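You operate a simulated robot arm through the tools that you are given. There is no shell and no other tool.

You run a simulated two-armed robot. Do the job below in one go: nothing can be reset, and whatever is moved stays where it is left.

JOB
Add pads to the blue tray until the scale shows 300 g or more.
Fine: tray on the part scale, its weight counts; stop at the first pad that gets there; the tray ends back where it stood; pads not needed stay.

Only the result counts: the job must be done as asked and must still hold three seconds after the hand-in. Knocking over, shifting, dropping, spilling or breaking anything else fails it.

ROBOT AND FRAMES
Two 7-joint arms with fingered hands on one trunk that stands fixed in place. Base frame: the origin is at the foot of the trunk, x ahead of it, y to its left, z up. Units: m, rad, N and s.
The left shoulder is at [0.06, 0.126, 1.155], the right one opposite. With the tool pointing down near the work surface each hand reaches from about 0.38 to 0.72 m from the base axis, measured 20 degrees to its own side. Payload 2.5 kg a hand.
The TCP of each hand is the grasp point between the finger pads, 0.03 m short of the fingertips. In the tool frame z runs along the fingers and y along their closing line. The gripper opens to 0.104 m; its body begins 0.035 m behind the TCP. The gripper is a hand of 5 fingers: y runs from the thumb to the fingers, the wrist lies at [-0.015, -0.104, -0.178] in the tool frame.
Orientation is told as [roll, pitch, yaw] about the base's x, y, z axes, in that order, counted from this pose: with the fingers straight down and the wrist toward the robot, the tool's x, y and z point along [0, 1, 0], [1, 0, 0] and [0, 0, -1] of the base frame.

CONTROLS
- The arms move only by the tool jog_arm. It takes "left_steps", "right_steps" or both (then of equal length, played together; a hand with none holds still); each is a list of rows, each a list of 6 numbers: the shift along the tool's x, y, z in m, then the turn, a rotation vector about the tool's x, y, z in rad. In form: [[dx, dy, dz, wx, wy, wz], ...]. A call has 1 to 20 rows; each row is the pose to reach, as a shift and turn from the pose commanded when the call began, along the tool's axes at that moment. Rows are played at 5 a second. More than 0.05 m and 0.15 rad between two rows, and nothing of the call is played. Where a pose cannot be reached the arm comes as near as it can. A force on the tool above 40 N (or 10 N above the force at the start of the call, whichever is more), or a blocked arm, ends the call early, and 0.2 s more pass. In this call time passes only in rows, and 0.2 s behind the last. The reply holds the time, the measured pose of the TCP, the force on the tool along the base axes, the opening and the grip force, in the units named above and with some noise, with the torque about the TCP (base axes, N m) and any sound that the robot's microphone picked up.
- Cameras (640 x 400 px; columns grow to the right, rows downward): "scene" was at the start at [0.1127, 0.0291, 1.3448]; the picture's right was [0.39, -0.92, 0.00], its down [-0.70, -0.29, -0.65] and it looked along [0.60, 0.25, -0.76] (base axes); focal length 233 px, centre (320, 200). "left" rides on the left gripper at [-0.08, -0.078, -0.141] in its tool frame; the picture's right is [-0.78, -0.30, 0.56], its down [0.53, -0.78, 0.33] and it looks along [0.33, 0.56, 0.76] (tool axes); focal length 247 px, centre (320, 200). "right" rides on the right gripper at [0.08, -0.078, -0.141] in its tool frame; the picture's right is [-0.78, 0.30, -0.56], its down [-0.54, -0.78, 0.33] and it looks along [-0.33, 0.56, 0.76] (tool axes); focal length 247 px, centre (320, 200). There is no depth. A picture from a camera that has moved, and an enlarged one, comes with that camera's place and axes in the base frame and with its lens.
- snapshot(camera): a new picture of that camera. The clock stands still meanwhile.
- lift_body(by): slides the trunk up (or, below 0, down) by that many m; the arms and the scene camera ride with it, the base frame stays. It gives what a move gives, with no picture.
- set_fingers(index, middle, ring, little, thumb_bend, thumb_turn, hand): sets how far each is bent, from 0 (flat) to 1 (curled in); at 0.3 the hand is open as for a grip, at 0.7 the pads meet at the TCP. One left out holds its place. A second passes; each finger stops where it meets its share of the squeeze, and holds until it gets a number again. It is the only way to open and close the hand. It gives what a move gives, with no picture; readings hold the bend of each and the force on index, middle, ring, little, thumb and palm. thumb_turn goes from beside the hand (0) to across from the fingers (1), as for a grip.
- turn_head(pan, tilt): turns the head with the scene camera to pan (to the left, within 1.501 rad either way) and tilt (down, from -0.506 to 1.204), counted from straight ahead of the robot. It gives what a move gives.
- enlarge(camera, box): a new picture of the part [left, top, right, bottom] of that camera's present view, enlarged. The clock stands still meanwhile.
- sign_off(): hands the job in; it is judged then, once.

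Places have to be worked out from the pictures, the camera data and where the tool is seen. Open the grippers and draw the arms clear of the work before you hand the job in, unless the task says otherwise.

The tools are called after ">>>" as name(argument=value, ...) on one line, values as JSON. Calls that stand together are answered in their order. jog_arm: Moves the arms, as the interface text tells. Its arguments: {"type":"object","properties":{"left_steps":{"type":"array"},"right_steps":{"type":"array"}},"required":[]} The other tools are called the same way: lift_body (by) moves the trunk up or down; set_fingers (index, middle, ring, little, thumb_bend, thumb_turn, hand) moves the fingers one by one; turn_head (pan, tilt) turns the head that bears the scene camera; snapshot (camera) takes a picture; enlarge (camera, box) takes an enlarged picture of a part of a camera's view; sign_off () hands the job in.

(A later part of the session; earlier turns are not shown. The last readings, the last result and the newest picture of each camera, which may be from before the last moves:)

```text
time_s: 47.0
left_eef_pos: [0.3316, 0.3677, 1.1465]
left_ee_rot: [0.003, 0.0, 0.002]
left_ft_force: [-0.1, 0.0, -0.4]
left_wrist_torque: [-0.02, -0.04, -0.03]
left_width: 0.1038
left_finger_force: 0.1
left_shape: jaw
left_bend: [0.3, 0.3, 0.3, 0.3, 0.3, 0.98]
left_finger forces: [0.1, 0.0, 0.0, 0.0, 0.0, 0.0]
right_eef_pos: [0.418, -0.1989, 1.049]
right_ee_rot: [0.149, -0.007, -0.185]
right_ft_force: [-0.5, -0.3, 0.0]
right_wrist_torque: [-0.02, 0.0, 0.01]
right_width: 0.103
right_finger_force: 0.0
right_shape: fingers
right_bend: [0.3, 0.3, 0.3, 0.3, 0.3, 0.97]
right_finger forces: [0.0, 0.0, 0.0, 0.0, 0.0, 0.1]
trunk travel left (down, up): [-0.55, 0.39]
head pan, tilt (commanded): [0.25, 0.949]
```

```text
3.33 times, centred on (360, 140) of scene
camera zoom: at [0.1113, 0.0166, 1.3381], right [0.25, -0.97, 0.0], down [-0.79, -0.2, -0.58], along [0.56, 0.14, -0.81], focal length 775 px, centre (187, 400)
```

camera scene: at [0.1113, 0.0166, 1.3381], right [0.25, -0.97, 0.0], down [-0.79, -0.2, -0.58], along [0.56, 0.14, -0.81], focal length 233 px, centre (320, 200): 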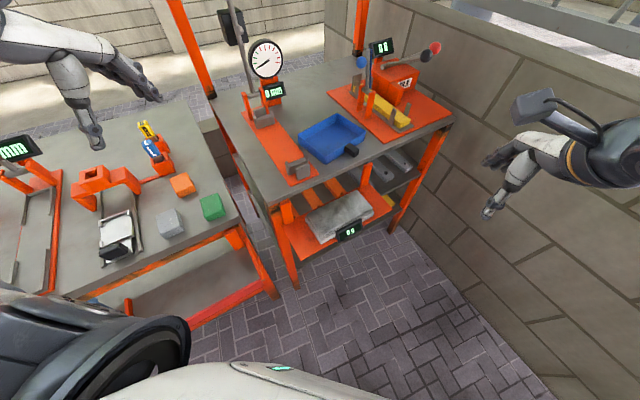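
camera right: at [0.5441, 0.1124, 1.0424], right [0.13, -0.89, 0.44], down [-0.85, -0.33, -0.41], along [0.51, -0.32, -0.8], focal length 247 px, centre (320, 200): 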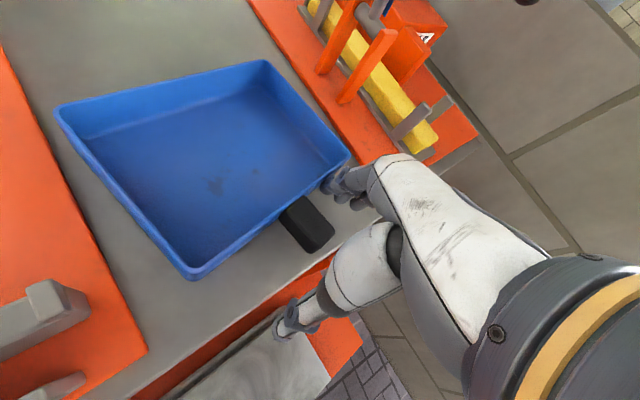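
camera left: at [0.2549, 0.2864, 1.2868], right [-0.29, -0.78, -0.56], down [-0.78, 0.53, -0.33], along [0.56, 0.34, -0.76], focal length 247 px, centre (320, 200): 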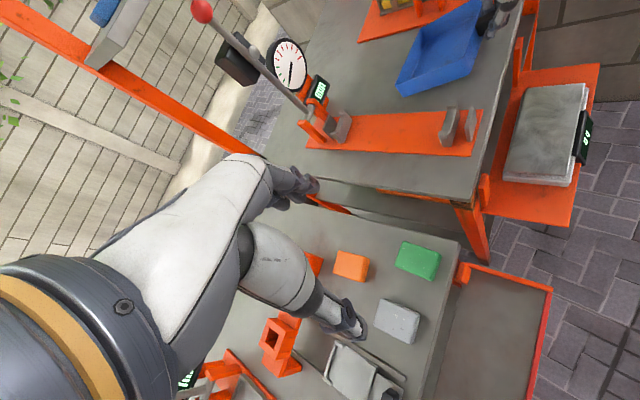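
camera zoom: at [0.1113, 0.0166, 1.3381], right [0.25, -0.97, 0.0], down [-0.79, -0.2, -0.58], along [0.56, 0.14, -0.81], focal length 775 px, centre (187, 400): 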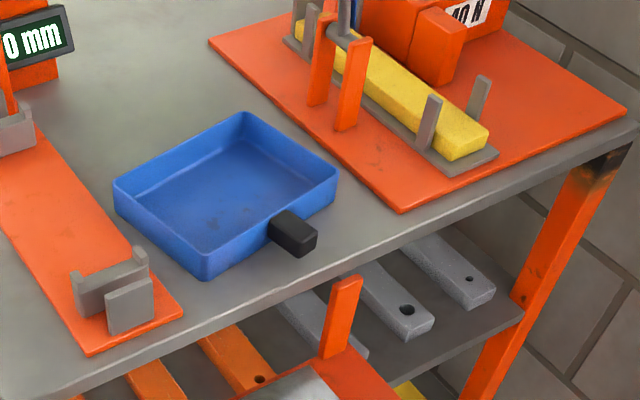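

The tray is now at centre ≈(0.674,0.125), turned +9° from its original heading; I recorded its original rim corners for the return. Now I'll bring the left hand over in stages to test the depth-wise grip (yaw ≈ +0.8–0.96).

>>> jog_arm(left_steps=[[-0.031, 0.021, 0.0, 0, 0, -0.0625], [-0.062, 0.0425, 0.01, 0, 0, -0.125], [-0.093, 0.064, 0.025, 0, 0, -0.1875], [-0.1235, 0.085, 0.045, 0, 0, -0.25], [-0.154, 0.106, 0.065, 0, 0, -0.3125], [-0.185, 0.1275, 0.085, 0, 0, -0.375], [-0.216, 0.149, 0.105, 0, 0, -0.4375], [-0.247, 0.17, 0.12, 0, 0, -0.5]])

>>> snapshot(camera="scene")

>>> snapshot(camera="left")

```text
time_s: 48.8
left_eef_pos: [0.5002, 0.1282, 1.0252]
left_ee_rot: [-0.001, -0.005, 0.505]
left_ft_force: [-0.1, 0.1, 0.4]
left_wrist_torque: [-0.01, -0.01, -0.01]
left_width: 0.1038
left_finger_force: 0.1
left_shape: jaw
left_bend: [0.3, 0.3, 0.3, 0.3, 0.3, 0.98]
left_finger forces: [0.0, 0.1, 0.0, 0.0, 0.0, 0.0]
left hand out of reach, approached as far as the arm can: row 8
right_eef_pos: [0.4192, -0.198, 1.0496]
right_ee_rot: [0.151, -0.008, -0.188]
right_ft_force: [-0.1, 0.6, 0.3]
right_wrist_torque: [-0.01, 0.01, 0.0]
right_width: 0.1028
right_finger_force: 0.0
right_shape: fingers
right_bend: [0.3, 0.3, 0.3, 0.3, 0.3, 0.97]
right_finger forces: [0.0, 0.0, 0.0, 0.1, 0.0, 0.0]
trunk travel left (down, up): [-0.55, 0.39]
head pan, tilt (commanded): [0.25, 0.949]
```

```text
taken
camera scene: at [0.1118, 0.0171, 1.3381], right [0.25, -0.97, 0.0], down [-0.79, -0.2, -0.58], along [0.56, 0.14, -0.81], focal length 233 px, centre (320, 200)
```

scene: 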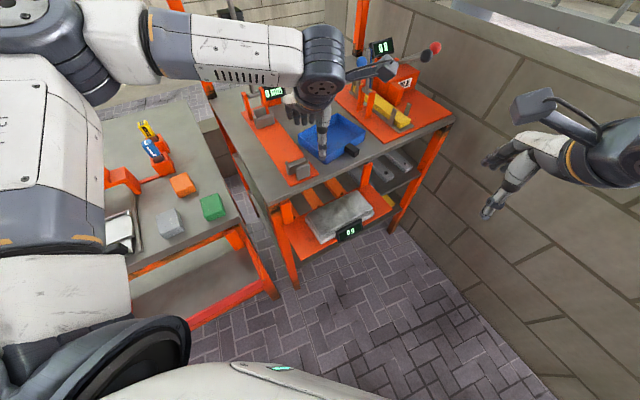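

```text
taken
camera left: at [0.471, 0.0198, 1.1655], right [0.12, -0.82, -0.56], down [-0.94, 0.09, -0.34], along [0.33, 0.56, -0.76], focal length 247 px, centre (320, 200)
```

left: 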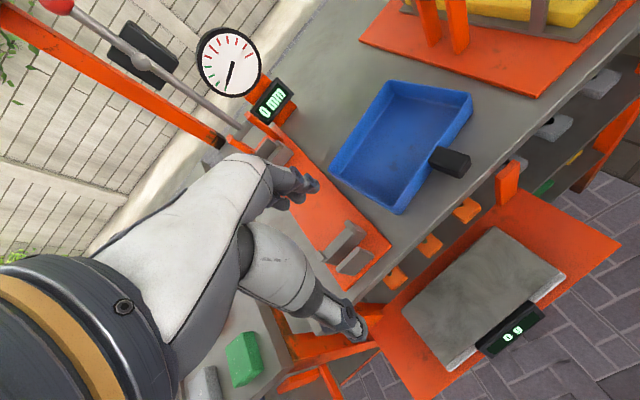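

Row 8 was flagged at its reach edge though nearly reached. I'll try going lower and further toward the handle to see how the left arm behaves.

>>> jog_arm(left_steps=[[-0.005, 0.002, 0.03, 0, 0, 0], [-0.025, 0.01, 0.045, 0, 0, 0], [-0.048, 0.02, 0.045, 0, 0, 0], [-0.071, 0.0293, 0.045, 0, 0, 0]])

```text
time_s: 49.8
left_eef_pos: [0.5128, 0.1426, 0.9978]
left_ee_rot: [0.0, -0.001, 0.501]
left_ft_force: [0.4, -0.5, -1.1]
left_wrist_torque: [0.0, -0.02, 0.0]
left_width: 0.1039
left_finger_force: 0.1
left_shape: jaw
left_bend: [0.3, 0.3, 0.3, 0.3, 0.3, 0.98]
left_finger forces: [0.1, 0.0, 0.1, 0.0, 0.0, 0.1]
left hand out of reach, approached as far as the arm can: row 1, 2, 3, 4
right_eef_pos: [0.4198, -0.1976, 1.0511]
right_ee_rot: [0.15, -0.007, -0.187]
right_ft_force: [0.2, -0.9, -1.1]
right_wrist_torque: [0.02, 0.02, 0.01]
right_width: 0.1031
right_finger_force: 0.0
right_shape: fingers
right_bend: [0.3, 0.3, 0.3, 0.3, 0.3, 0.97]
right_finger forces: [0.0, 0.0, 0.0, 0.1, 0.0, 0.0]
trunk travel left (down, up): [-0.55, 0.39]
head pan, tilt (commanded): [0.25, 0.949]
```

The left arm seems to be in a less favourable elbow posture. I'll unwind its yaw to 0, move to the mirror of the right arm's start (0.53, 0.06, 1.08), and then yaw again.

>>> jog_arm(left_steps=[[0, 0, -0.02, 0, 0, 0.1], [0, 0, -0.04, 0, 0, 0.2], [0, 0, -0.06, 0, 0, 0.3], [0, 0, -0.08, 0, 0, 0.4], [0, 0, -0.08, 0, 0, 0.5]])

>>> jog_arm(left_steps=[[-0.02, 0.005, 0, 0, 0, 0], [-0.04, 0.01, 0, 0, 0, 0], [-0.06, 0.015, 0, 0, 0, 0], [-0.08, 0.02, 0, 0, 0, 0]])

>>> snapshot(camera="scene")

```text
time_s: 51.0
left_eef_pos: [0.5109, 0.1425, 1.0797]
left_ee_rot: [0.002, 0.001, 0.001]
left_ft_force: [-0.4, 0.1, -0.7]
left_wrist_torque: [-0.02, 0.02, 0.03]
left_width: 0.1039
left_finger_force: 0.1
left_shape: jaw
left_bend: [0.3, 0.3, 0.3, 0.3, 0.3, 0.98]
left_finger forces: [0.0, 0.1, 0.0, 0.0, 0.0, 0.1]
right_eef_pos: [0.4195, -0.198, 1.0505]
right_ee_rot: [0.149, -0.008, -0.187]
right_ft_force: [-0.5, 0.1, -0.2]
right_wrist_torque: [0.01, 0.03, -0.01]
right_width: 0.1029
right_finger_force: 0.0
right_shape: fingers
right_bend: [0.3, 0.3, 0.3, 0.3, 0.3, 0.97]
right_finger forces: [0.1, 0.1, 0.0, 0.1, 0.0, 0.1]
trunk travel left (down, up): [-0.55, 0.39]
head pan, tilt (commanded): [0.25, 0.949]
```

```text
time_s: 52.0
left_eef_pos: [0.5227, 0.0838, 1.0779]
left_ee_rot: [0.001, -0.002, 0.002]
left_ft_force: [0.7, -0.1, 0.5]
left_wrist_torque: [-0.03, 0.0, -0.02]
left_width: 0.1039
left_finger_force: 0.1
left_shape: jaw
left_bend: [0.3, 0.3, 0.3, 0.3, 0.3, 0.98]
left_finger forces: [0.0, 0.0, 0.0, 0.1, 0.0, 0.0]
left hand out of reach, approached as far as the arm can: row 4
right_eef_pos: [0.4199, -0.1981, 1.0498]
right_ee_rot: [0.15, -0.008, -0.187]
right_ft_force: [0.3, 1.1, -0.3]
right_wrist_torque: [0.0, 0.03, 0.0]
right_width: 0.1031
right_finger_force: 0.1
right_shape: fingers
right_bend: [0.3, 0.3, 0.3, 0.3, 0.3, 0.97]
right_finger forces: [0.1, 0.1, 0.0, 0.1, 0.0, 0.0]
trunk travel left (down, up): [-0.55, 0.39]
head pan, tilt (commanded): [0.25, 0.949]
```

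```text
taken
camera scene: at [0.1116, 0.0167, 1.3381], right [0.25, -0.97, 0.0], down [-0.79, -0.2, -0.58], along [0.56, 0.14, -0.81], focal length 233 px, centre (320, 200)
```

scene: 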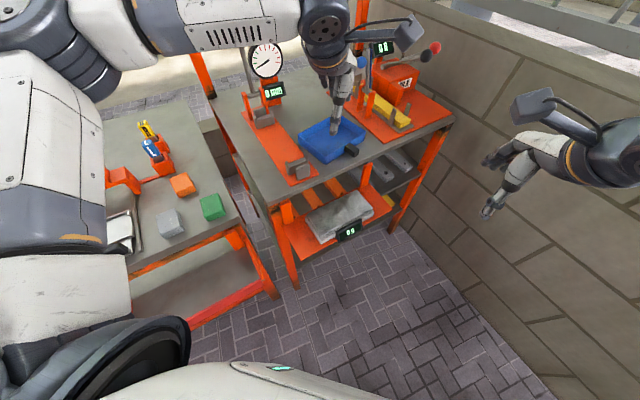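

Still limited at the midline. The right arm had first been yawed outward before swinging inward, which changed its elbow posture; I'll mimic that with the left (yaw −0.6 first), then swing to positive yaw.

>>> jog_arm(left_steps=[[0, 0, 0.015, 0, 0, 0.12], [0, 0, 0.03, 0, 0, 0.24], [0, 0, 0.045, 0, 0, 0.36], [0, 0, 0.06, 0, 0, 0.48], [0, 0, 0.075, 0, 0, 0.6]])

>>> jog_arm(left_steps=[[-0.02, 0.0, 0.02, 0, 0, 0], [-0.04, 0.01, 0.04, 0, 0, 0], [-0.06, 0.02, 0.04, 0, 0, 0]])

>>> snapshot(camera="scene")

```text
time_s: 53.2
left_eef_pos: [0.5236, 0.0826, 1.0027]
left_ee_rot: [0.002, -0.001, -0.598]
left_ft_force: [0.2, 0.1, 1.3]
left_wrist_torque: [-0.01, 0.02, 0.02]
left_width: 0.1038
left_finger_force: 0.1
left_shape: jaw
left_bend: [0.3, 0.3, 0.3, 0.3, 0.3, 0.98]
left_finger forces: [0.1, 0.0, 0.1, 0.1, 0.1, 0.0]
right_eef_pos: [0.4192, -0.1985, 1.0498]
right_ee_rot: [0.15, -0.006, -0.186]
right_ft_force: [0.4, -0.4, -1.1]
right_wrist_torque: [-0.01, 0.02, 0.02]
right_width: 0.1029
right_finger_force: 0.1
right_shape: fingers
right_bend: [0.3, 0.3, 0.3, 0.3, 0.3, 0.97]
right_finger forces: [0.0, 0.0, 0.1, 0.1, 0.1, 0.0]
trunk travel left (down, up): [-0.55, 0.39]
head pan, tilt (commanded): [0.25, 0.949]
```

```text
time_s: 54.0
left_eef_pos: [0.4921, 0.0441, 0.9711]
left_ee_rot: [0.002, -0.002, -0.599]
left_ft_force: [-0.4, 0.2, 0.0]
left_wrist_torque: [-0.01, 0.01, -0.02]
left_width: 0.1036
left_finger_force: 0.1
left_shape: jaw
left_bend: [0.3, 0.3, 0.3, 0.3, 0.3, 0.98]
left_finger forces: [0.0, 0.1, 0.1, 0.0, 0.0, 0.1]
left hand out of reach, approached as far as the arm can: row 2, 3
right_eef_pos: [0.4193, -0.1979, 1.0492]
right_ee_rot: [0.15, -0.007, -0.189]
right_ft_force: [0.4, -0.9, -0.1]
right_wrist_torque: [-0.01, 0.02, 0.0]
right_width: 0.1028
right_finger_force: 0.1
right_shape: fingers
right_bend: [0.3, 0.3, 0.3, 0.3, 0.3, 0.97]
right_finger forces: [0.0, 0.0, 0.0, 0.0, 0.0, 0.0]
trunk travel left (down, up): [-0.55, 0.39]
head pan, tilt (commanded): [0.25, 0.949]
```

```text
taken
camera scene: at [0.1117, 0.0168, 1.3381], right [0.25, -0.97, 0.0], down [-0.79, -0.2, -0.58], along [0.56, 0.14, -0.81], focal length 233 px, centre (320, 200)
```

scene: 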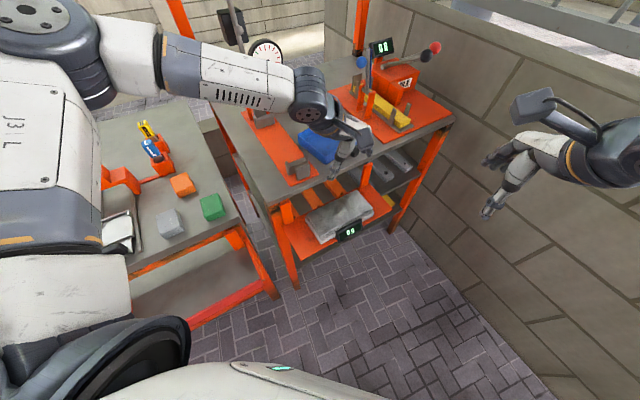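

The left elbow is high (≈1.25 m, above the shoulder), which blocks reaching across. I'll pull the left hand back, raise the trunk 0.2 m and lower the hand relative to the shoulder so the elbow comes down.

>>> jog_arm(left_steps=[[0.03, -0.01, -0.02, 0, 0, -0.12], [0.06, -0.02, -0.04, 0, 0, -0.24], [0.09, -0.03, -0.06, 0, 0, -0.36], [0.12, -0.04, -0.06, 0, 0, -0.48], [0.14, -0.05, -0.06, 0, 0, -0.6]])

>>> lift_body(by=0.2)

>>> jog_arm(left_steps=[[0, 0, 0.04, 0, 0, 0], [0, 0, 0.08, 0, 0, 0], [0, 0, 0.12, 0, 0, 0], [0, 0, 0.16, 0, 0, 0], [0, 0, 0.2, 0, 0, 0]])

>>> snapshot(camera="scene")

```text
time_s: 55.2
left_eef_pos: [0.5307, 0.1866, 1.035]
left_ee_rot: [0.001, -0.002, 0.005]
left_ft_force: [-1.0, -0.3, 0.3]
left_wrist_torque: [0.02, 0.01, -0.02]
left_width: 0.104
left_finger_force: 0.0
left_shape: jaw
left_bend: [0.3, 0.3, 0.3, 0.3, 0.3, 0.98]
left_finger forces: [0.1, 0.1, 0.0, 0.0, 0.0, 0.1]
right_eef_pos: [0.4193, -0.1987, 1.0502]
right_ee_rot: [0.15, -0.006, -0.187]
right_ft_force: [0.7, -0.4, -0.4]
right_wrist_torque: [0.02, -0.02, -0.02]
right_width: 0.1027
right_finger_force: 0.0
right_shape: fingers
right_bend: [0.3, 0.3, 0.3, 0.3, 0.3, 0.97]
right_finger forces: [0.0, 0.0, 0.1, 0.0, 0.0, 0.0]
trunk travel left (down, up): [-0.55, 0.39]
head pan, tilt (commanded): [0.25, 0.949]
```

```text
time_s: 57.3
left_eef_pos: [0.53, 0.1867, 1.2339]
left_ee_rot: [0.003, 0.0, 0.001]
left_ft_force: [-0.2, 0.1, -0.2]
left_wrist_torque: [0.0, -0.01, 0.0]
left_width: 0.1039
left_finger_force: 0.0
left_shape: jaw
left_bend: [0.3, 0.3, 0.3, 0.3, 0.3, 0.98]
left_finger forces: [0.1, 0.1, 0.1, 0.0, 0.1, 0.0]
right_eef_pos: [0.4201, -0.1987, 1.2509]
right_ee_rot: [0.15, -0.006, -0.188]
right_ft_force: [0.1, -0.7, 0.4]
right_wrist_torque: [-0.02, 0.02, 0.03]
right_width: 0.1028
right_finger_force: 0.0
right_shape: fingers
right_bend: [0.3, 0.3, 0.3, 0.3, 0.3, 0.97]
right_finger forces: [0.1, 0.1, 0.1, 0.1, 0.0, 0.1]
trunk travel left (down, up): [-0.75, 0.19]
head pan, tilt (commanded): [0.25, 0.949]
```

```text
time_s: 58.5
left_eef_pos: [0.5128, 0.1987, 1.0561]
left_ee_rot: [0.001, 0.0, 0.001]
left_ft_force: [0.5, -0.7, -0.8]
left_wrist_torque: [-0.01, -0.04, 0.01]
left_width: 0.1038
left_finger_force: 0.0
left_shape: jaw
left_bend: [0.3, 0.3, 0.3, 0.3, 0.3, 0.98]
left_finger forces: [0.1, 0.0, 0.0, 0.1, 0.0, 0.1]
left hand out of reach, approached as far as the arm can: row 5
right_eef_pos: [0.4202, -0.1977, 1.2498]
right_ee_rot: [0.149, -0.005, -0.188]
right_ft_force: [-0.2, 0.4, -0.4]
right_wrist_torque: [-0.04, -0.01, -0.03]
right_width: 0.1028
right_finger_force: 0.0
right_shape: fingers
right_bend: [0.3, 0.3, 0.3, 0.3, 0.3, 0.97]
right_finger forces: [0.0, 0.1, 0.0, 0.0, 0.0, 0.0]
trunk travel left (down, up): [-0.75, 0.19]
head pan, tilt (commanded): [0.25, 0.949]
```

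```text
taken
camera scene: at [0.1113, 0.0172, 1.5381], right [0.25, -0.97, 0.0], down [-0.79, -0.2, -0.58], along [0.56, 0.14, -0.81], focal length 233 px, centre (320, 200)
```

scene: 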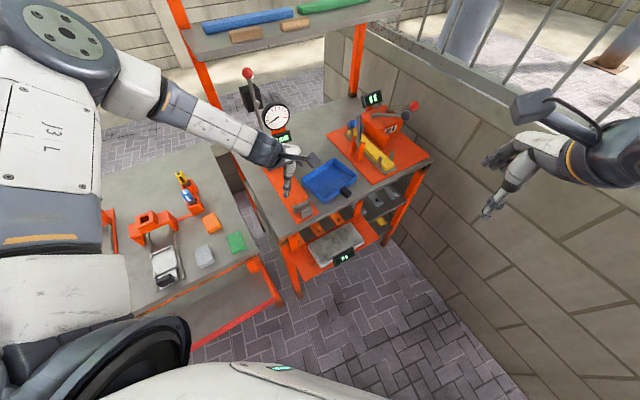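

The left arm stays elbow-high, so I'll use the right arm after all: slide the tray on the bench by its handle (no lifting) to a spot where the right hand can take the strong depth-wise grip, and slide it back at the end. First park the left arm back left and bring the trunk down.

>>> jog_arm(left_steps=[[0.025, -0.025, -0.03, 0, 0, 0], [0.05, -0.05, -0.06, 0, 0, 0], [0.075, -0.075, -0.09, 0, 0, 0], [0.1, -0.1, -0.115, 0, 0, 0], [0.125, -0.125, -0.14, 0, 0, 0], [0.15, -0.15, -0.16, 0, 0, 0]])

>>> lift_body(by=-0.2)

>>> snapshot(camera="left")

```text
time_s: 60.1
left_eef_pos: [0.3536, 0.3126, 1.1672]
left_ee_rot: [-0.127, 0.105, -0.058]
left_ft_force: [0.1, -0.1, -0.2]
left_wrist_torque: [0.02, 0.01, 0.02]
left_width: 0.1039
left_finger_force: 0.0
left_shape: jaw
left_bend: [0.3, 0.3, 0.3, 0.3, 0.3, 0.98]
left_finger forces: [0.0, 0.0, 0.0, 0.0, 0.1, 0.0]
right_eef_pos: [0.4195, -0.1979, 1.2493]
right_ee_rot: [0.149, -0.007, -0.187]
right_ft_force: [-0.3, 0.8, -0.7]
right_wrist_torque: [-0.01, 0.01, 0.01]
right_width: 0.1031
right_finger_force: 0.0
right_shape: fingers
right_bend: [0.3, 0.3, 0.3, 0.3, 0.3, 0.97]
right_finger forces: [0.1, 0.1, 0.1, 0.0, 0.0, 0.1]
trunk travel left (down, up): [-0.75, 0.19]
head pan, tilt (commanded): [0.25, 0.949]
stopped in row 6 (left hand): the arm was blocked; the commanded pose is now the measured one
```

```text
time_s: 62.3
left_eef_pos: [0.3559, 0.3126, 0.9677]
left_ee_rot: [-0.128, 0.101, -0.057]
left_ft_force: [0.5, -0.9, -1.1]
left_wrist_torque: [-0.03, -0.02, 0.01]
left_width: 0.1037
left_finger_force: 0.0
left_shape: jaw
left_bend: [0.3, 0.3, 0.3, 0.3, 0.3, 0.98]
left_finger forces: [0.0, 0.0, 0.0, 0.1, 0.0, 0.0]
right_eef_pos: [0.4193, -0.1981, 1.0494]
right_ee_rot: [0.151, -0.007, -0.186]
right_ft_force: [0.3, -0.5, -0.9]
right_wrist_torque: [0.05, -0.01, 0.0]
right_width: 0.1028
right_finger_force: 0.0
right_shape: fingers
right_bend: [0.3, 0.3, 0.3, 0.3, 0.3, 0.97]
right_finger forces: [0.1, 0.0, 0.1, 0.0, 0.1, 0.0]
trunk travel left (down, up): [-0.55, 0.39]
head pan, tilt (commanded): [0.25, 0.949]
```

```text
taken
camera left: at [0.2904, 0.2537, 1.1249], right [-0.39, -0.82, -0.42], down [-0.78, 0.53, -0.32], along [0.49, 0.21, -0.85], focal length 247 px, centre (320, 200)
```

left: 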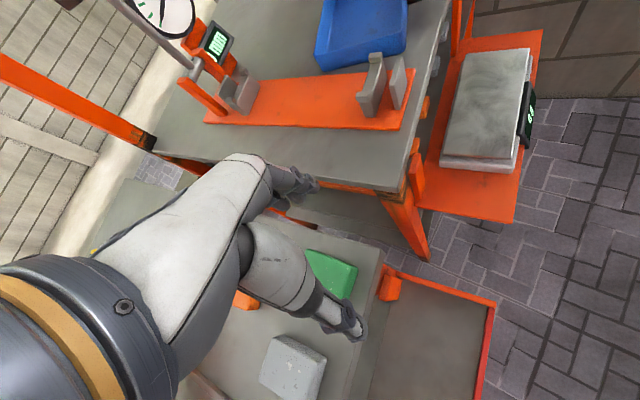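

The left arm was stopped by a block (likely against the robot's own body). Let me check the scene before continuing.

>>> snapshot(camera="scene")

>>> turn_head(pan=0.9, tilt=0.7)

>>> snapshot(camera="scene")

```text
taken
camera scene: at [0.1116, 0.0168, 1.3381], right [0.25, -0.97, 0.0], down [-0.79, -0.2, -0.58], along [0.56, 0.14, -0.81], focal length 233 px, centre (320, 200)
```

scene: 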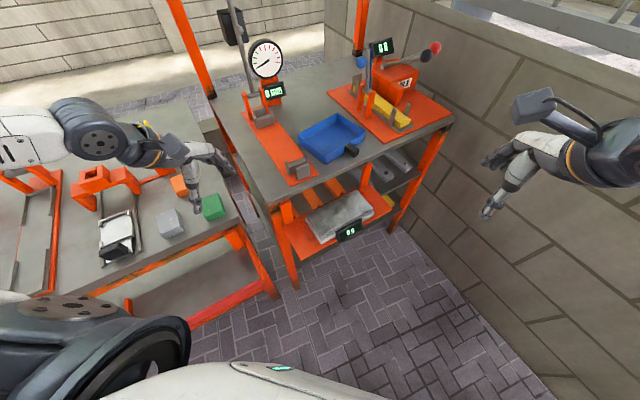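

```text
time_s: 63.3
left_eef_pos: [0.3545, 0.311, 0.9679]
left_ee_rot: [-0.13, 0.099, -0.057]
left_ft_force: [-0.6, 0.7, 0.2]
left_wrist_torque: [-0.04, -0.01, -0.02]
left_width: 0.1038
left_finger_force: 0.1
left_shape: jaw
left_bend: [0.3, 0.3, 0.3, 0.3, 0.3, 0.98]
left_finger forces: [0.0, 0.0, 0.1, 0.0, 0.1, 0.0]
right_eef_pos: [0.4185, -0.199, 1.051]
right_ee_rot: [0.149, -0.007, -0.187]
right_ft_force: [0.4, -0.4, -0.5]
right_wrist_torque: [0.03, 0.01, -0.02]
right_width: 0.1031
right_finger_force: 0.0
right_shape: fingers
right_bend: [0.3, 0.3, 0.3, 0.3, 0.3, 0.97]
right_finger forces: [0.0, 0.1, 0.0, 0.0, 0.0, 0.0]
trunk travel left (down, up): [-0.55, 0.39]
head pan, tilt (commanded): [0.901, 0.7]
```

```text
taken
camera scene: at [0.094, 0.0654, 1.3578], right [0.78, -0.62, 0.0], down [-0.4, -0.5, -0.76], along [0.48, 0.6, -0.64], focal length 233 px, centre (320, 200)
```

scene: 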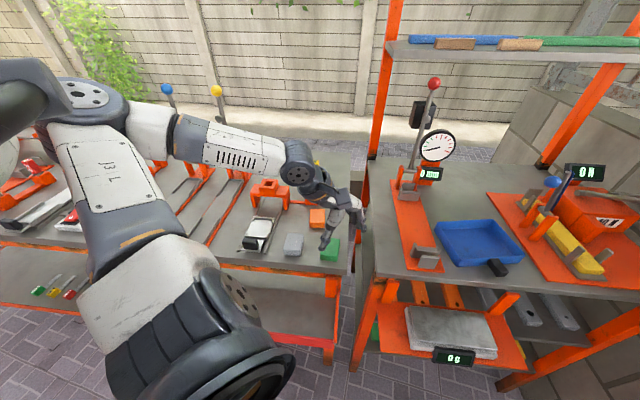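

I want to be sure the left arm's block didn't disturb any lever on the left bench. Zooming there and comparing with the early view.

>>> turn_head(pan=1.1, tilt=0.9)

>>> snapshot(camera="scene")

>>> turn_head(pan=1.4, tilt=0.6)

>>> snapshot(camera="scene")

```text
time_s: 64.1
left_eef_pos: [0.3555, 0.3109, 0.9679]
left_ee_rot: [-0.129, 0.099, -0.057]
left_ft_force: [-0.1, 0.3, 1.0]
left_wrist_torque: [0.0, -0.02, -0.05]
left_width: 0.1036
left_finger_force: 0.2
left_shape: jaw
left_bend: [0.3, 0.3, 0.3, 0.3, 0.3, 0.98]
left_finger forces: [0.0, 0.0, 0.0, 0.0, 0.0, 0.1]
right_eef_pos: [0.4201, -0.1981, 1.049]
right_ee_rot: [0.15, -0.006, -0.187]
right_ft_force: [-0.4, 0.0, 1.0]
right_wrist_torque: [0.02, 0.01, 0.01]
right_width: 0.1028
right_finger_force: 0.0
right_shape: fingers
right_bend: [0.3, 0.3, 0.3, 0.3, 0.3, 0.97]
right_finger forces: [0.0, 0.0, 0.0, 0.0, 0.1, 0.0]
trunk travel left (down, up): [-0.55, 0.39]
head pan, tilt (commanded): [1.1, 0.901]
```

```text
taken
camera scene: at [0.0755, 0.0661, 1.3417], right [0.89, -0.45, 0.0], down [-0.36, -0.7, -0.62], along [0.28, 0.55, -0.78], focal length 233 px, centre (320, 200)
```

scene: 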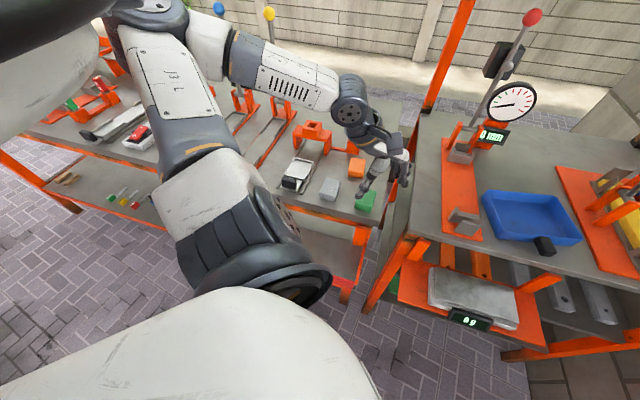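

```text
time_s: 64.9
left_eef_pos: [0.3557, 0.3116, 0.9679]
left_ee_rot: [-0.129, 0.1, -0.058]
left_ft_force: [0.9, -0.3, 0.2]
left_wrist_torque: [-0.02, 0.04, -0.01]
left_width: 0.1039
left_finger_force: 0.0
left_shape: jaw
left_bend: [0.3, 0.3, 0.3, 0.3, 0.3, 0.98]
left_finger forces: [0.1, 0.0, 0.1, 0.0, 0.0, 0.0]
right_eef_pos: [0.4203, -0.1984, 1.0498]
right_ee_rot: [0.15, -0.007, -0.186]
right_ft_force: [-0.5, 0.1, 0.1]
right_wrist_torque: [0.02, -0.01, 0.04]
right_width: 0.1027
right_finger_force: 0.1
right_shape: fingers
right_bend: [0.3, 0.3, 0.3, 0.3, 0.3, 0.97]
right_finger forces: [0.1, 0.0, 0.0, 0.1, 0.0, 0.0]
trunk travel left (down, up): [-0.55, 0.39]
head pan, tilt (commanded): [1.4, 0.6]
```

```text
taken
camera scene: at [0.0563, 0.0859, 1.3664], right [0.99, -0.17, 0.0], down [-0.1, -0.56, -0.82], along [0.14, 0.81, -0.57], focal length 233 px, centre (320, 200)
```

scene: 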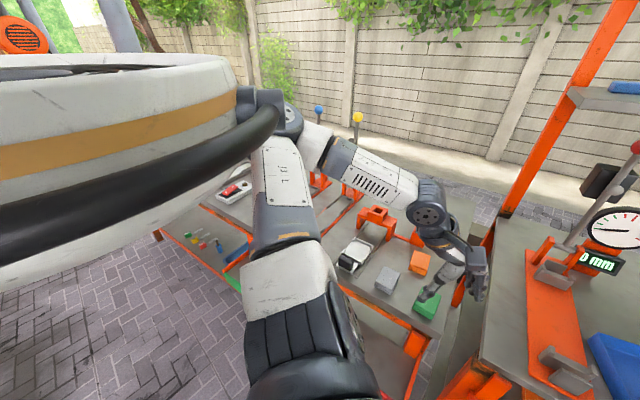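

All fixtures look undisturbed; the left elbow was near a large drum-like body to its left, which I'll keep clear of. Now back to the tray: head back, and the right hand over the handle at yaw −0.61 matching the tray's present heading.

>>> turn_head(pan=0.25, tilt=0.95)

>>> jog_arm(right_steps=[[0.034, 0.0192, 0.0153, -0.0079, -0.0004, 0.0523], [0.068, 0.0384, 0.0305, -0.0158, -0.0008, 0.1046], [0.102, 0.0576, 0.0458, -0.0237, -0.0011, 0.1569], [0.136, 0.0769, 0.061, -0.0316, -0.0015, 0.2092], [0.17, 0.0961, 0.0763, -0.0395, -0.0019, 0.2614], [0.204, 0.1153, 0.0915, -0.0474, -0.0023, 0.3137], [0.238, 0.1345, 0.1068, -0.0553, -0.0026, 0.366], [0.272, 0.1537, 0.122, -0.0632, -0.003, 0.4183]])

>>> snapshot(camera="right")

>>> enlarge(camera="scene", box=[280, 80, 440, 200])

```text
time_s: 66.2
left_eef_pos: [0.3548, 0.3109, 0.9679]
left_ee_rot: [-0.13, 0.1, -0.059]
left_ft_force: [-0.8, 0.5, 0.2]
left_wrist_torque: [-0.02, -0.01, 0.01]
left_width: 0.104
left_finger_force: 0.2
left_shape: jaw
left_bend: [0.3, 0.3, 0.3, 0.3, 0.3, 0.98]
left_finger forces: [0.1, 0.1, 0.1, 0.0, 0.0, 0.0]
right_eef_pos: [0.42, -0.1982, 1.0495]
right_ee_rot: [0.15, -0.007, -0.187]
right_ft_force: [0.0, -0.5, -0.5]
right_wrist_torque: [0.0, 0.01, 0.03]
right_width: 0.1029
right_finger_force: 0.1
right_shape: fingers
right_bend: [0.3, 0.3, 0.3, 0.3, 0.3, 0.97]
right_finger forces: [0.1, 0.0, 0.1, 0.0, 0.1, 0.0]
trunk travel left (down, up): [-0.55, 0.39]
head pan, tilt (commanded): [0.25, 0.949]
```

```text
time_s: 68.0
left_eef_pos: [0.3558, 0.3129, 0.9681]
left_ee_rot: [-0.13, 0.1, -0.059]
left_ft_force: [0.3, -0.4, -1.0]
left_wrist_torque: [0.01, 0.0, 0.0]
left_width: 0.1036
left_finger_force: 0.0
left_shape: jaw
left_bend: [0.3, 0.3, 0.3, 0.3, 0.3, 0.98]
left_finger forces: [0.0, 0.1, 0.1, 0.1, 0.1, 0.0]
right_eef_pos: [0.6231, 0.0561, 0.9699]
right_ee_rot: [0.148, -0.01, -0.608]
right_ft_force: [1.5, 0.8, 1.0]
right_wrist_torque: [-0.02, 0.01, 0.03]
right_width: 0.1029
right_finger_force: 0.1
right_shape: fingers
right_bend: [0.3, 0.3, 0.3, 0.3, 0.3, 0.97]
right_finger forces: [0.1, 0.0, 0.1, 0.0, 0.1, 0.0]
trunk travel left (down, up): [-0.55, 0.39]
head pan, tilt (commanded): [0.25, 0.949]
```

```text
taken
camera right: at [0.5921, 0.1468, 1.1207], right [-0.25, -0.86, 0.44], down [-0.91, 0.05, -0.41], along [0.34, -0.5, -0.8], focal length 247 px, centre (320, 200)
```

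right: 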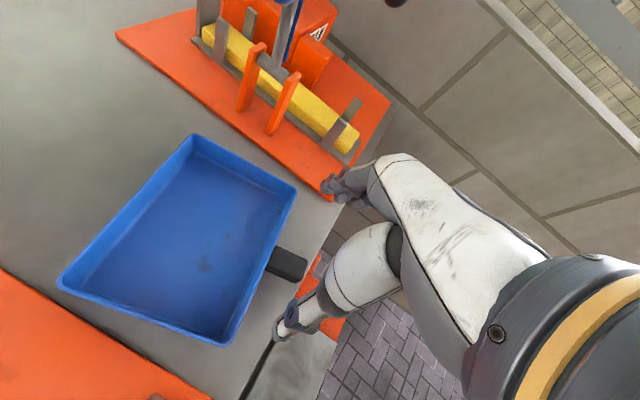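

```text
3.33 times, centred on (360, 140) of scene
camera zoom: at [0.1115, 0.0178, 1.3381], right [0.25, -0.97, 0.0], down [-0.79, -0.2, -0.58], along [0.56, 0.14, -0.81], focal length 775 px, centre (187, 400)
```

zoom: 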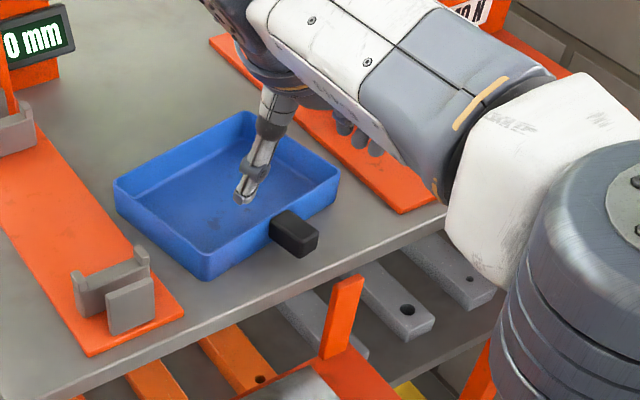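

Handle centre measured at ≈(0.627, 0.056) in both views. Descending with a small correction so index and middle both land on the handle.

>>> jog_arm(right_steps=[[-0.0027, 0.0005, 0.0152, 0, 0, 0], [-0.0054, 0.001, 0.0304, 0, 0, 0], [-0.0081, 0.0015, 0.0455, 0, 0, 0], [-0.0108, 0.002, 0.0607, 0, 0, 0], [-0.0135, 0.0024, 0.0759, 0, 0, 0]])

>>> enlarge(camera="right", box=[220, 140, 420, 360])

```text
time_s: 69.2
left_eef_pos: [0.3559, 0.3111, 0.9679]
left_ee_rot: [-0.131, 0.1, -0.057]
left_ft_force: [0.2, -0.2, -0.3]
left_wrist_torque: [0.0, -0.02, 0.01]
left_width: 0.1042
left_finger_force: 0.0
left_shape: jaw
left_bend: [0.3, 0.3, 0.3, 0.3, 0.3, 0.98]
left_finger forces: [0.0, 0.0, 0.1, 0.0, 0.0, 0.1]
right_eef_pos: [0.6246, 0.0514, 0.8935]
right_ee_rot: [0.151, -0.008, -0.61]
right_ft_force: [0.1, 0.5, 0.3]
right_wrist_torque: [0.04, -0.01, -0.02]
right_width: 0.1032
right_finger_force: 0.0
right_shape: fingers
right_bend: [0.3, 0.3, 0.3, 0.3, 0.3, 0.97]
right_finger forces: [0.0, 0.0, 0.0, 0.0, 0.0, 0.0]
trunk travel left (down, up): [-0.55, 0.39]
head pan, tilt (commanded): [0.25, 0.949]
```

```text
1.82 times, centred on (320, 250) of right
camera zoom: at [0.5925, 0.1418, 1.0443], right [-0.25, -0.87, 0.43], down [-0.91, 0.05, -0.42], along [0.34, -0.5, -0.8], focal length 449 px, centre (320, 109)
```

zoom: 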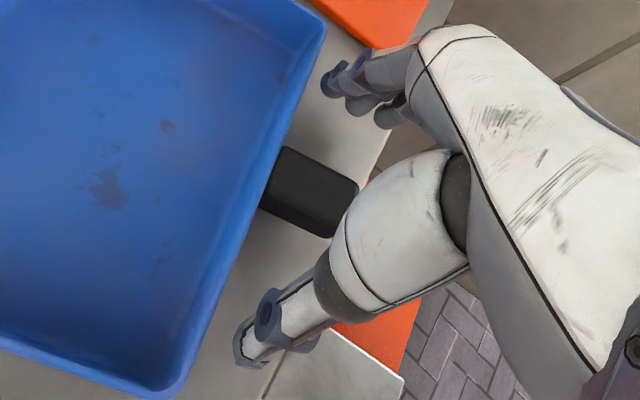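

The handle centre sits ~6–7 mm toward the tray and ~5 mm toward the thumb in the tool frame. I'll nudge the hand by (+3.5 mm, −3 mm) and then close gently.

>>> jog_arm(right_steps=[[0.0035, -0.003, 0.0006, 0, 0, 0]])

>>> set_fingers(hand="right", index=0.62, middle=0.63, thumb_bend=0.62)

>>> enlarge(camera="right", box=[220, 140, 420, 360])

```text
time_s: 69.6
left_eef_pos: [0.3552, 0.3114, 0.9677]
left_ee_rot: [-0.131, 0.097, -0.057]
left_ft_force: [0.3, -0.5, -0.7]
left_wrist_torque: [0.0, 0.0, 0.01]
left_width: 0.104
left_finger_force: 0.1
left_shape: jaw
left_bend: [0.3, 0.3, 0.3, 0.3, 0.3, 0.98]
left_finger forces: [0.1, 0.1, 0.0, 0.1, 0.1, 0.0]
right_eef_pos: [0.6232, 0.0505, 0.893]
right_ee_rot: [0.152, -0.006, -0.609]
right_ft_force: [-1.1, -0.6, -0.6]
right_wrist_torque: [0.02, -0.04, 0.01]
right_width: 0.1034
right_finger_force: 0.0
right_shape: fingers
right_bend: [0.3, 0.3, 0.3, 0.3, 0.3, 0.97]
right_finger forces: [0.0, 0.1, 0.0, 0.0, 0.1, 0.0]
right hand out of reach, approached as far as the arm can: row 1
trunk travel left (down, up): [-0.55, 0.39]
head pan, tilt (commanded): [0.25, 0.949]
```

```text
time_s: 70.6
left_eef_pos: [0.3545, 0.3109, 0.9694]
left_ee_rot: [-0.131, 0.098, -0.058]
left_ft_force: [0.2, 0.3, 0.4]
left_wrist_torque: [-0.01, 0.0, -0.01]
left_width: 0.1037
left_finger_force: 0.2
left_shape: jaw
left_bend: [0.3, 0.3, 0.3, 0.3, 0.3, 0.98]
left_finger forces: [0.0, 0.0, 0.0, 0.0, 0.0, 0.0]
right_eef_pos: [0.6251, 0.0512, 0.8936]
right_ee_rot: [0.153, -0.007, -0.61]
right_ft_force: [-0.6, 0.0, 0.5]
right_wrist_torque: [0.01, 0.01, -0.01]
right_width: 0.0227
right_finger_force: 0.4
right_shape: fingers
right_bend: [0.61, 0.62, 0.3, 0.3, 0.61, 0.97]
right_finger forces: [0.2, 0.7, 0.0, 0.0, 0.7, 0.0]
trunk travel left (down, up): [-0.55, 0.39]
head pan, tilt (commanded): [0.25, 0.949]
```

```text
1.82 times, centred on (320, 250) of right
camera zoom: at [0.5924, 0.1419, 1.0443], right [-0.25, -0.87, 0.43], down [-0.91, 0.05, -0.42], along [0.34, -0.5, -0.8], focal length 449 px, centre (320, 109)
```

zoom: 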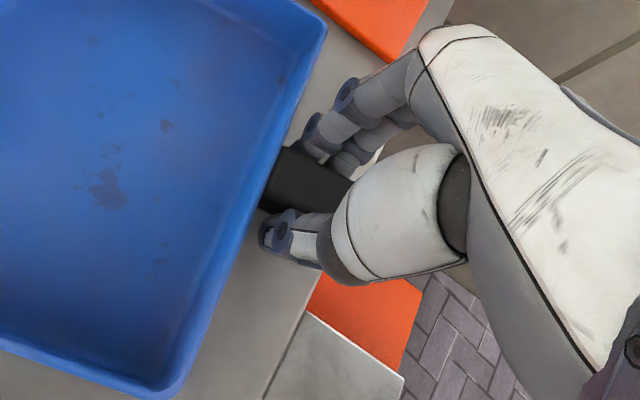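

Contact made evenly. A slightly firmer (not full) squeeze is enough to slide the tray on the bench.

>>> set_fingers(hand="right", index=0.63, middle=0.65, thumb_bend=0.64)

>>> enlarge(camera="right", box=[220, 140, 420, 360])

```text
time_s: 71.6
left_eef_pos: [0.3552, 0.3113, 0.9691]
left_ee_rot: [-0.13, 0.097, -0.059]
left_ft_force: [-0.5, 0.0, 0.4]
left_wrist_torque: [-0.01, 0.0, -0.01]
left_width: 0.104
left_finger_force: 0.0
left_shape: jaw
left_bend: [0.3, 0.3, 0.3, 0.3, 0.3, 0.98]
left_finger forces: [0.1, 0.0, 0.0, 0.0, 0.0, 0.1]
right_eef_pos: [0.6255, 0.0514, 0.894]
right_ee_rot: [0.152, -0.005, -0.609]
right_ft_force: [0.5, 0.3, 0.4]
right_wrist_torque: [0.01, -0.04, 0.04]
right_width: 0.0218
right_finger_force: 1.9
right_shape: fingers
right_bend: [0.62, 0.63, 0.3, 0.3, 0.62, 0.97]
right_finger forces: [0.6, 1.7, 0.0, 0.0, 1.9, 0.1]
trunk travel left (down, up): [-0.55, 0.39]
head pan, tilt (commanded): [0.25, 0.949]
```

```text
1.82 times, centred on (320, 250) of right
camera zoom: at [0.5924, 0.1419, 1.0443], right [-0.25, -0.87, 0.43], down [-0.91, 0.05, -0.42], along [0.34, -0.5, -0.8], focal length 449 px, centre (320, 109)
```

zoom: 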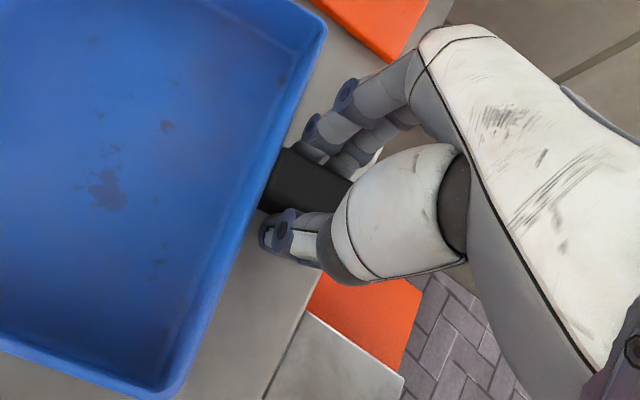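

Still aligned at ~2 N. A bit firmer for sliding without slip.

>>> set_fingers(hand="right", index=0.66, middle=0.7, thumb_bend=0.68)

>>> enlarge(camera="right", box=[220, 140, 420, 360])

```text
time_s: 72.6
left_eef_pos: [0.3559, 0.3113, 0.9676]
left_ee_rot: [-0.131, 0.098, -0.058]
left_ft_force: [0.8, 0.3, -0.3]
left_wrist_torque: [0.0, 0.0, -0.03]
left_width: 0.1037
left_finger_force: 0.2
left_shape: jaw
left_bend: [0.3, 0.3, 0.3, 0.3, 0.3, 0.98]
left_finger forces: [0.0, 0.1, 0.0, 0.0, 0.0, 0.1]
right_eef_pos: [0.6255, 0.0518, 0.8936]
right_ee_rot: [0.152, -0.007, -0.609]
right_ft_force: [-0.7, -0.1, -0.1]
right_wrist_torque: [0.0, 0.0, 0.08]
right_width: 0.0205
right_finger_force: 5.3
right_shape: fingers
right_bend: [0.64, 0.65, 0.3, 0.3, 0.62, 0.97]
right_finger forces: [1.5, 4.3, 0.0, 0.1, 5.9, 0.0]
trunk travel left (down, up): [-0.55, 0.39]
head pan, tilt (commanded): [0.25, 0.949]
```

```text
1.82 times, centred on (320, 250) of right
camera zoom: at [0.5924, 0.142, 1.0443], right [-0.25, -0.87, 0.43], down [-0.91, 0.05, -0.41], along [0.34, -0.5, -0.8], focal length 449 px, centre (320, 109)
```

zoom: 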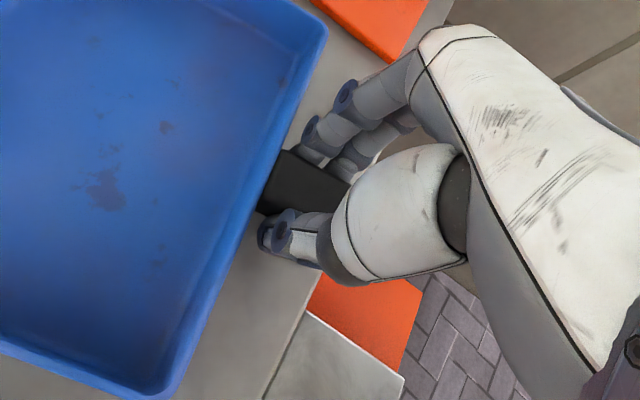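

The tray stays aligned at ~5 N. Now slide it on the bench by (−5.3, −2.5) cm while yawing −0.23 rad to a heading of about 42°.

>>> jog_arm(right_steps=[[-0.0063, -0.0037, -0.001, -0.0042, -0.0002, 0.0281], [-0.0125, -0.0075, -0.0019, -0.0085, -0.0004, 0.0561], [-0.0188, -0.0112, -0.0029, -0.0127, -0.0006, 0.0842], [-0.0251, -0.015, -0.0039, -0.017, -0.0008, 0.1123], [-0.0313, -0.0187, -0.0048, -0.0212, -0.001, 0.1403], [-0.0376, -0.0224, -0.0058, -0.0254, -0.0012, 0.1684], [-0.0438, -0.0262, -0.0067, -0.0297, -0.0014, 0.1964], [-0.0501, -0.0299, -0.0077, -0.0339, -0.0016, 0.2245]])

>>> enlarge(camera="right", box=[220, 140, 420, 360])

>>> enlarge(camera="scene", box=[280, 80, 440, 200])

```text
time_s: 74.4
left_eef_pos: [0.3549, 0.3111, 0.9682]
left_ee_rot: [-0.131, 0.096, -0.059]
left_ft_force: [-0.1, -0.3, 0.5]
left_wrist_torque: [-0.01, -0.02, -0.01]
left_width: 0.1039
left_finger_force: 0.0
left_shape: jaw
left_bend: [0.3, 0.3, 0.3, 0.3, 0.3, 0.98]
left_finger forces: [0.0, 0.0, 0.0, 0.1, 0.0, 0.0]
right_eef_pos: [0.5705, 0.0285, 0.8938]
right_ee_rot: [0.151, -0.007, -0.837]
right_ft_force: [0.7, 1.0, -0.2]
right_wrist_torque: [0.01, -0.01, 0.01]
right_width: 0.0202
right_finger_force: 5.5
right_shape: fingers
right_bend: [0.64, 0.66, 0.3, 0.3, 0.62, 0.97]
right_finger forces: [1.9, 3.6, 0.1, 0.0, 5.5, 0.1]
trunk travel left (down, up): [-0.55, 0.39]
head pan, tilt (commanded): [0.25, 0.949]
```

```text
1.82 times, centred on (320, 250) of right
camera zoom: at [0.5612, 0.1231, 1.0441], right [-0.44, -0.79, 0.44], down [-0.87, 0.26, -0.41], along [0.21, -0.56, -0.8], focal length 449 px, centre (320, 109)
```

zoom: 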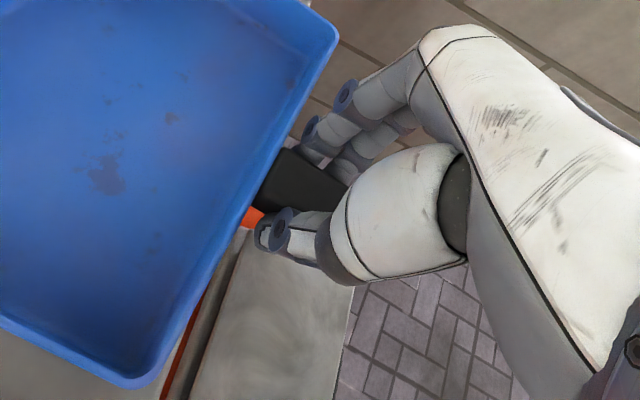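

```text
3.33 times, centred on (360, 140) of scene
camera zoom: at [0.1117, 0.0168, 1.3381], right [0.25, -0.97, 0.0], down [-0.79, -0.2, -0.58], along [0.56, 0.14, -0.81], focal length 775 px, centre (187, 400)
```

zoom: 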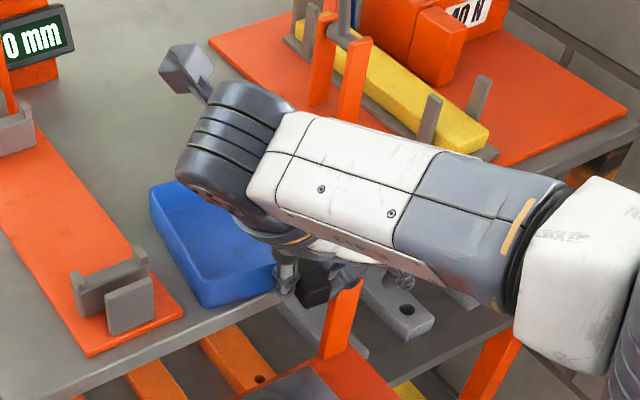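

The tray slid cleanly without turning in the grip. Releasing the handle and rising.

>>> set_fingers(hand="right", index=0.45, middle=0.45, thumb_bend=0.45)

>>> set_fingers(hand="right", index=0.3, middle=0.3, thumb_bend=0.3)

>>> jog_arm(right_steps=[[-0.006, 0, -0.001, 0, 0, 0], [-0.003, 0, -0.021, 0, 0, 0], [0, 0, -0.041, 0, 0, 0], [0.003, 0, -0.061, 0, 0, 0], [0.006, 0, -0.081, 0, 0, 0], [0.009, 0, -0.101, 0, 0, 0]])

>>> snapshot(camera="right")

>>> enlarge(camera="scene", box=[280, 80, 440, 200])

```text
time_s: 75.4
left_eef_pos: [0.3554, 0.3108, 0.9669]
left_ee_rot: [-0.131, 0.098, -0.056]
left_ft_force: [-0.1, -0.6, -0.5]
left_wrist_torque: [-0.02, -0.01, 0.0]
left_width: 0.104
left_finger_force: 0.0
left_shape: jaw
left_bend: [0.3, 0.3, 0.3, 0.3, 0.3, 0.98]
left_finger forces: [0.1, 0.0, 0.0, 0.0, 0.1, 0.0]
right_eef_pos: [0.5704, 0.0285, 0.8935]
right_ee_rot: [0.151, -0.007, -0.838]
right_ft_force: [-0.4, -1.0, -0.1]
right_wrist_torque: [-0.01, 0.02, 0.01]
right_width: 0.0645
right_finger_force: 0.0
right_shape: fingers
right_bend: [0.45, 0.45, 0.3, 0.3, 0.45, 0.97]
right_finger forces: [0.0, 0.1, 0.0, 0.0, 0.0, 0.1]
trunk travel left (down, up): [-0.55, 0.39]
head pan, tilt (commanded): [0.25, 0.949]
```

```text
time_s: 76.4
left_eef_pos: [0.3541, 0.3116, 0.9688]
left_ee_rot: [-0.13, 0.098, -0.057]
left_ft_force: [-0.2, 0.2, 0.4]
left_wrist_torque: [-0.01, 0.01, -0.02]
left_width: 0.1036
left_finger_force: 0.0
left_shape: jaw
left_bend: [0.3, 0.3, 0.3, 0.3, 0.3, 0.98]
left_finger forces: [0.0, 0.0, 0.1, 0.0, 0.0, 0.0]
right_eef_pos: [0.5703, 0.0268, 0.8937]
right_ee_rot: [0.15, -0.008, -0.837]
right_ft_force: [-0.4, -0.3, -1.0]
right_wrist_torque: [-0.01, -0.03, 0.02]
right_width: 0.1027
right_finger_force: 0.0
right_shape: fingers
right_bend: [0.3, 0.3, 0.3, 0.3, 0.3, 0.97]
right_finger forces: [0.0, 0.0, 0.1, 0.1, 0.0, 0.0]
trunk travel left (down, up): [-0.55, 0.39]
head pan, tilt (commanded): [0.25, 0.949]
```

```text
time_s: 77.8
left_eef_pos: [0.3567, 0.3109, 0.9687]
left_ee_rot: [-0.131, 0.097, -0.057]
left_ft_force: [-0.1, 0.8, 0.3]
left_wrist_torque: [-0.01, 0.0, 0.04]
left_width: 0.104
left_finger_force: 0.0
left_shape: jaw
left_bend: [0.3, 0.3, 0.3, 0.3, 0.3, 0.98]
left_finger forces: [0.0, 0.0, 0.1, 0.1, 0.1, 0.0]
right_eef_pos: [0.566, 0.0236, 0.9953]
right_ee_rot: [0.15, -0.006, -0.838]
right_ft_force: [-0.2, 0.0, 0.2]
right_wrist_torque: [0.01, -0.03, -0.01]
right_width: 0.1028
right_finger_force: 0.0
right_shape: fingers
right_bend: [0.3, 0.3, 0.3, 0.3, 0.3, 0.97]
right_finger forces: [0.0, 0.0, 0.0, 0.0, 0.0, 0.1]
trunk travel left (down, up): [-0.55, 0.39]
head pan, tilt (commanded): [0.25, 0.949]
```

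```text
taken
camera right: at [0.5567, 0.1192, 1.1453], right [-0.43, -0.79, 0.44], down [-0.87, 0.25, -0.41], along [0.21, -0.56, -0.8], focal length 247 px, centre (320, 200)
```

right: 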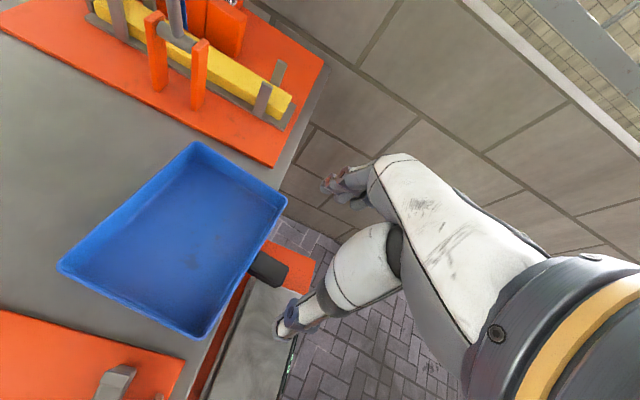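

```text
3.33 times, centred on (360, 140) of scene
camera zoom: at [0.1115, 0.0168, 1.3381], right [0.25, -0.97, 0.0], down [-0.79, -0.2, -0.58], along [0.56, 0.14, -0.81], focal length 775 px, centre (187, 400)
```

zoom: 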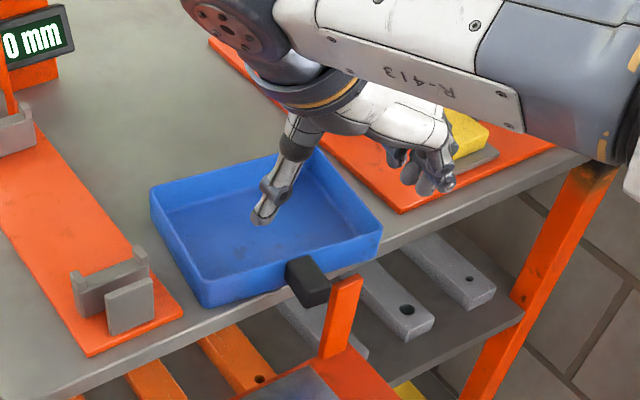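

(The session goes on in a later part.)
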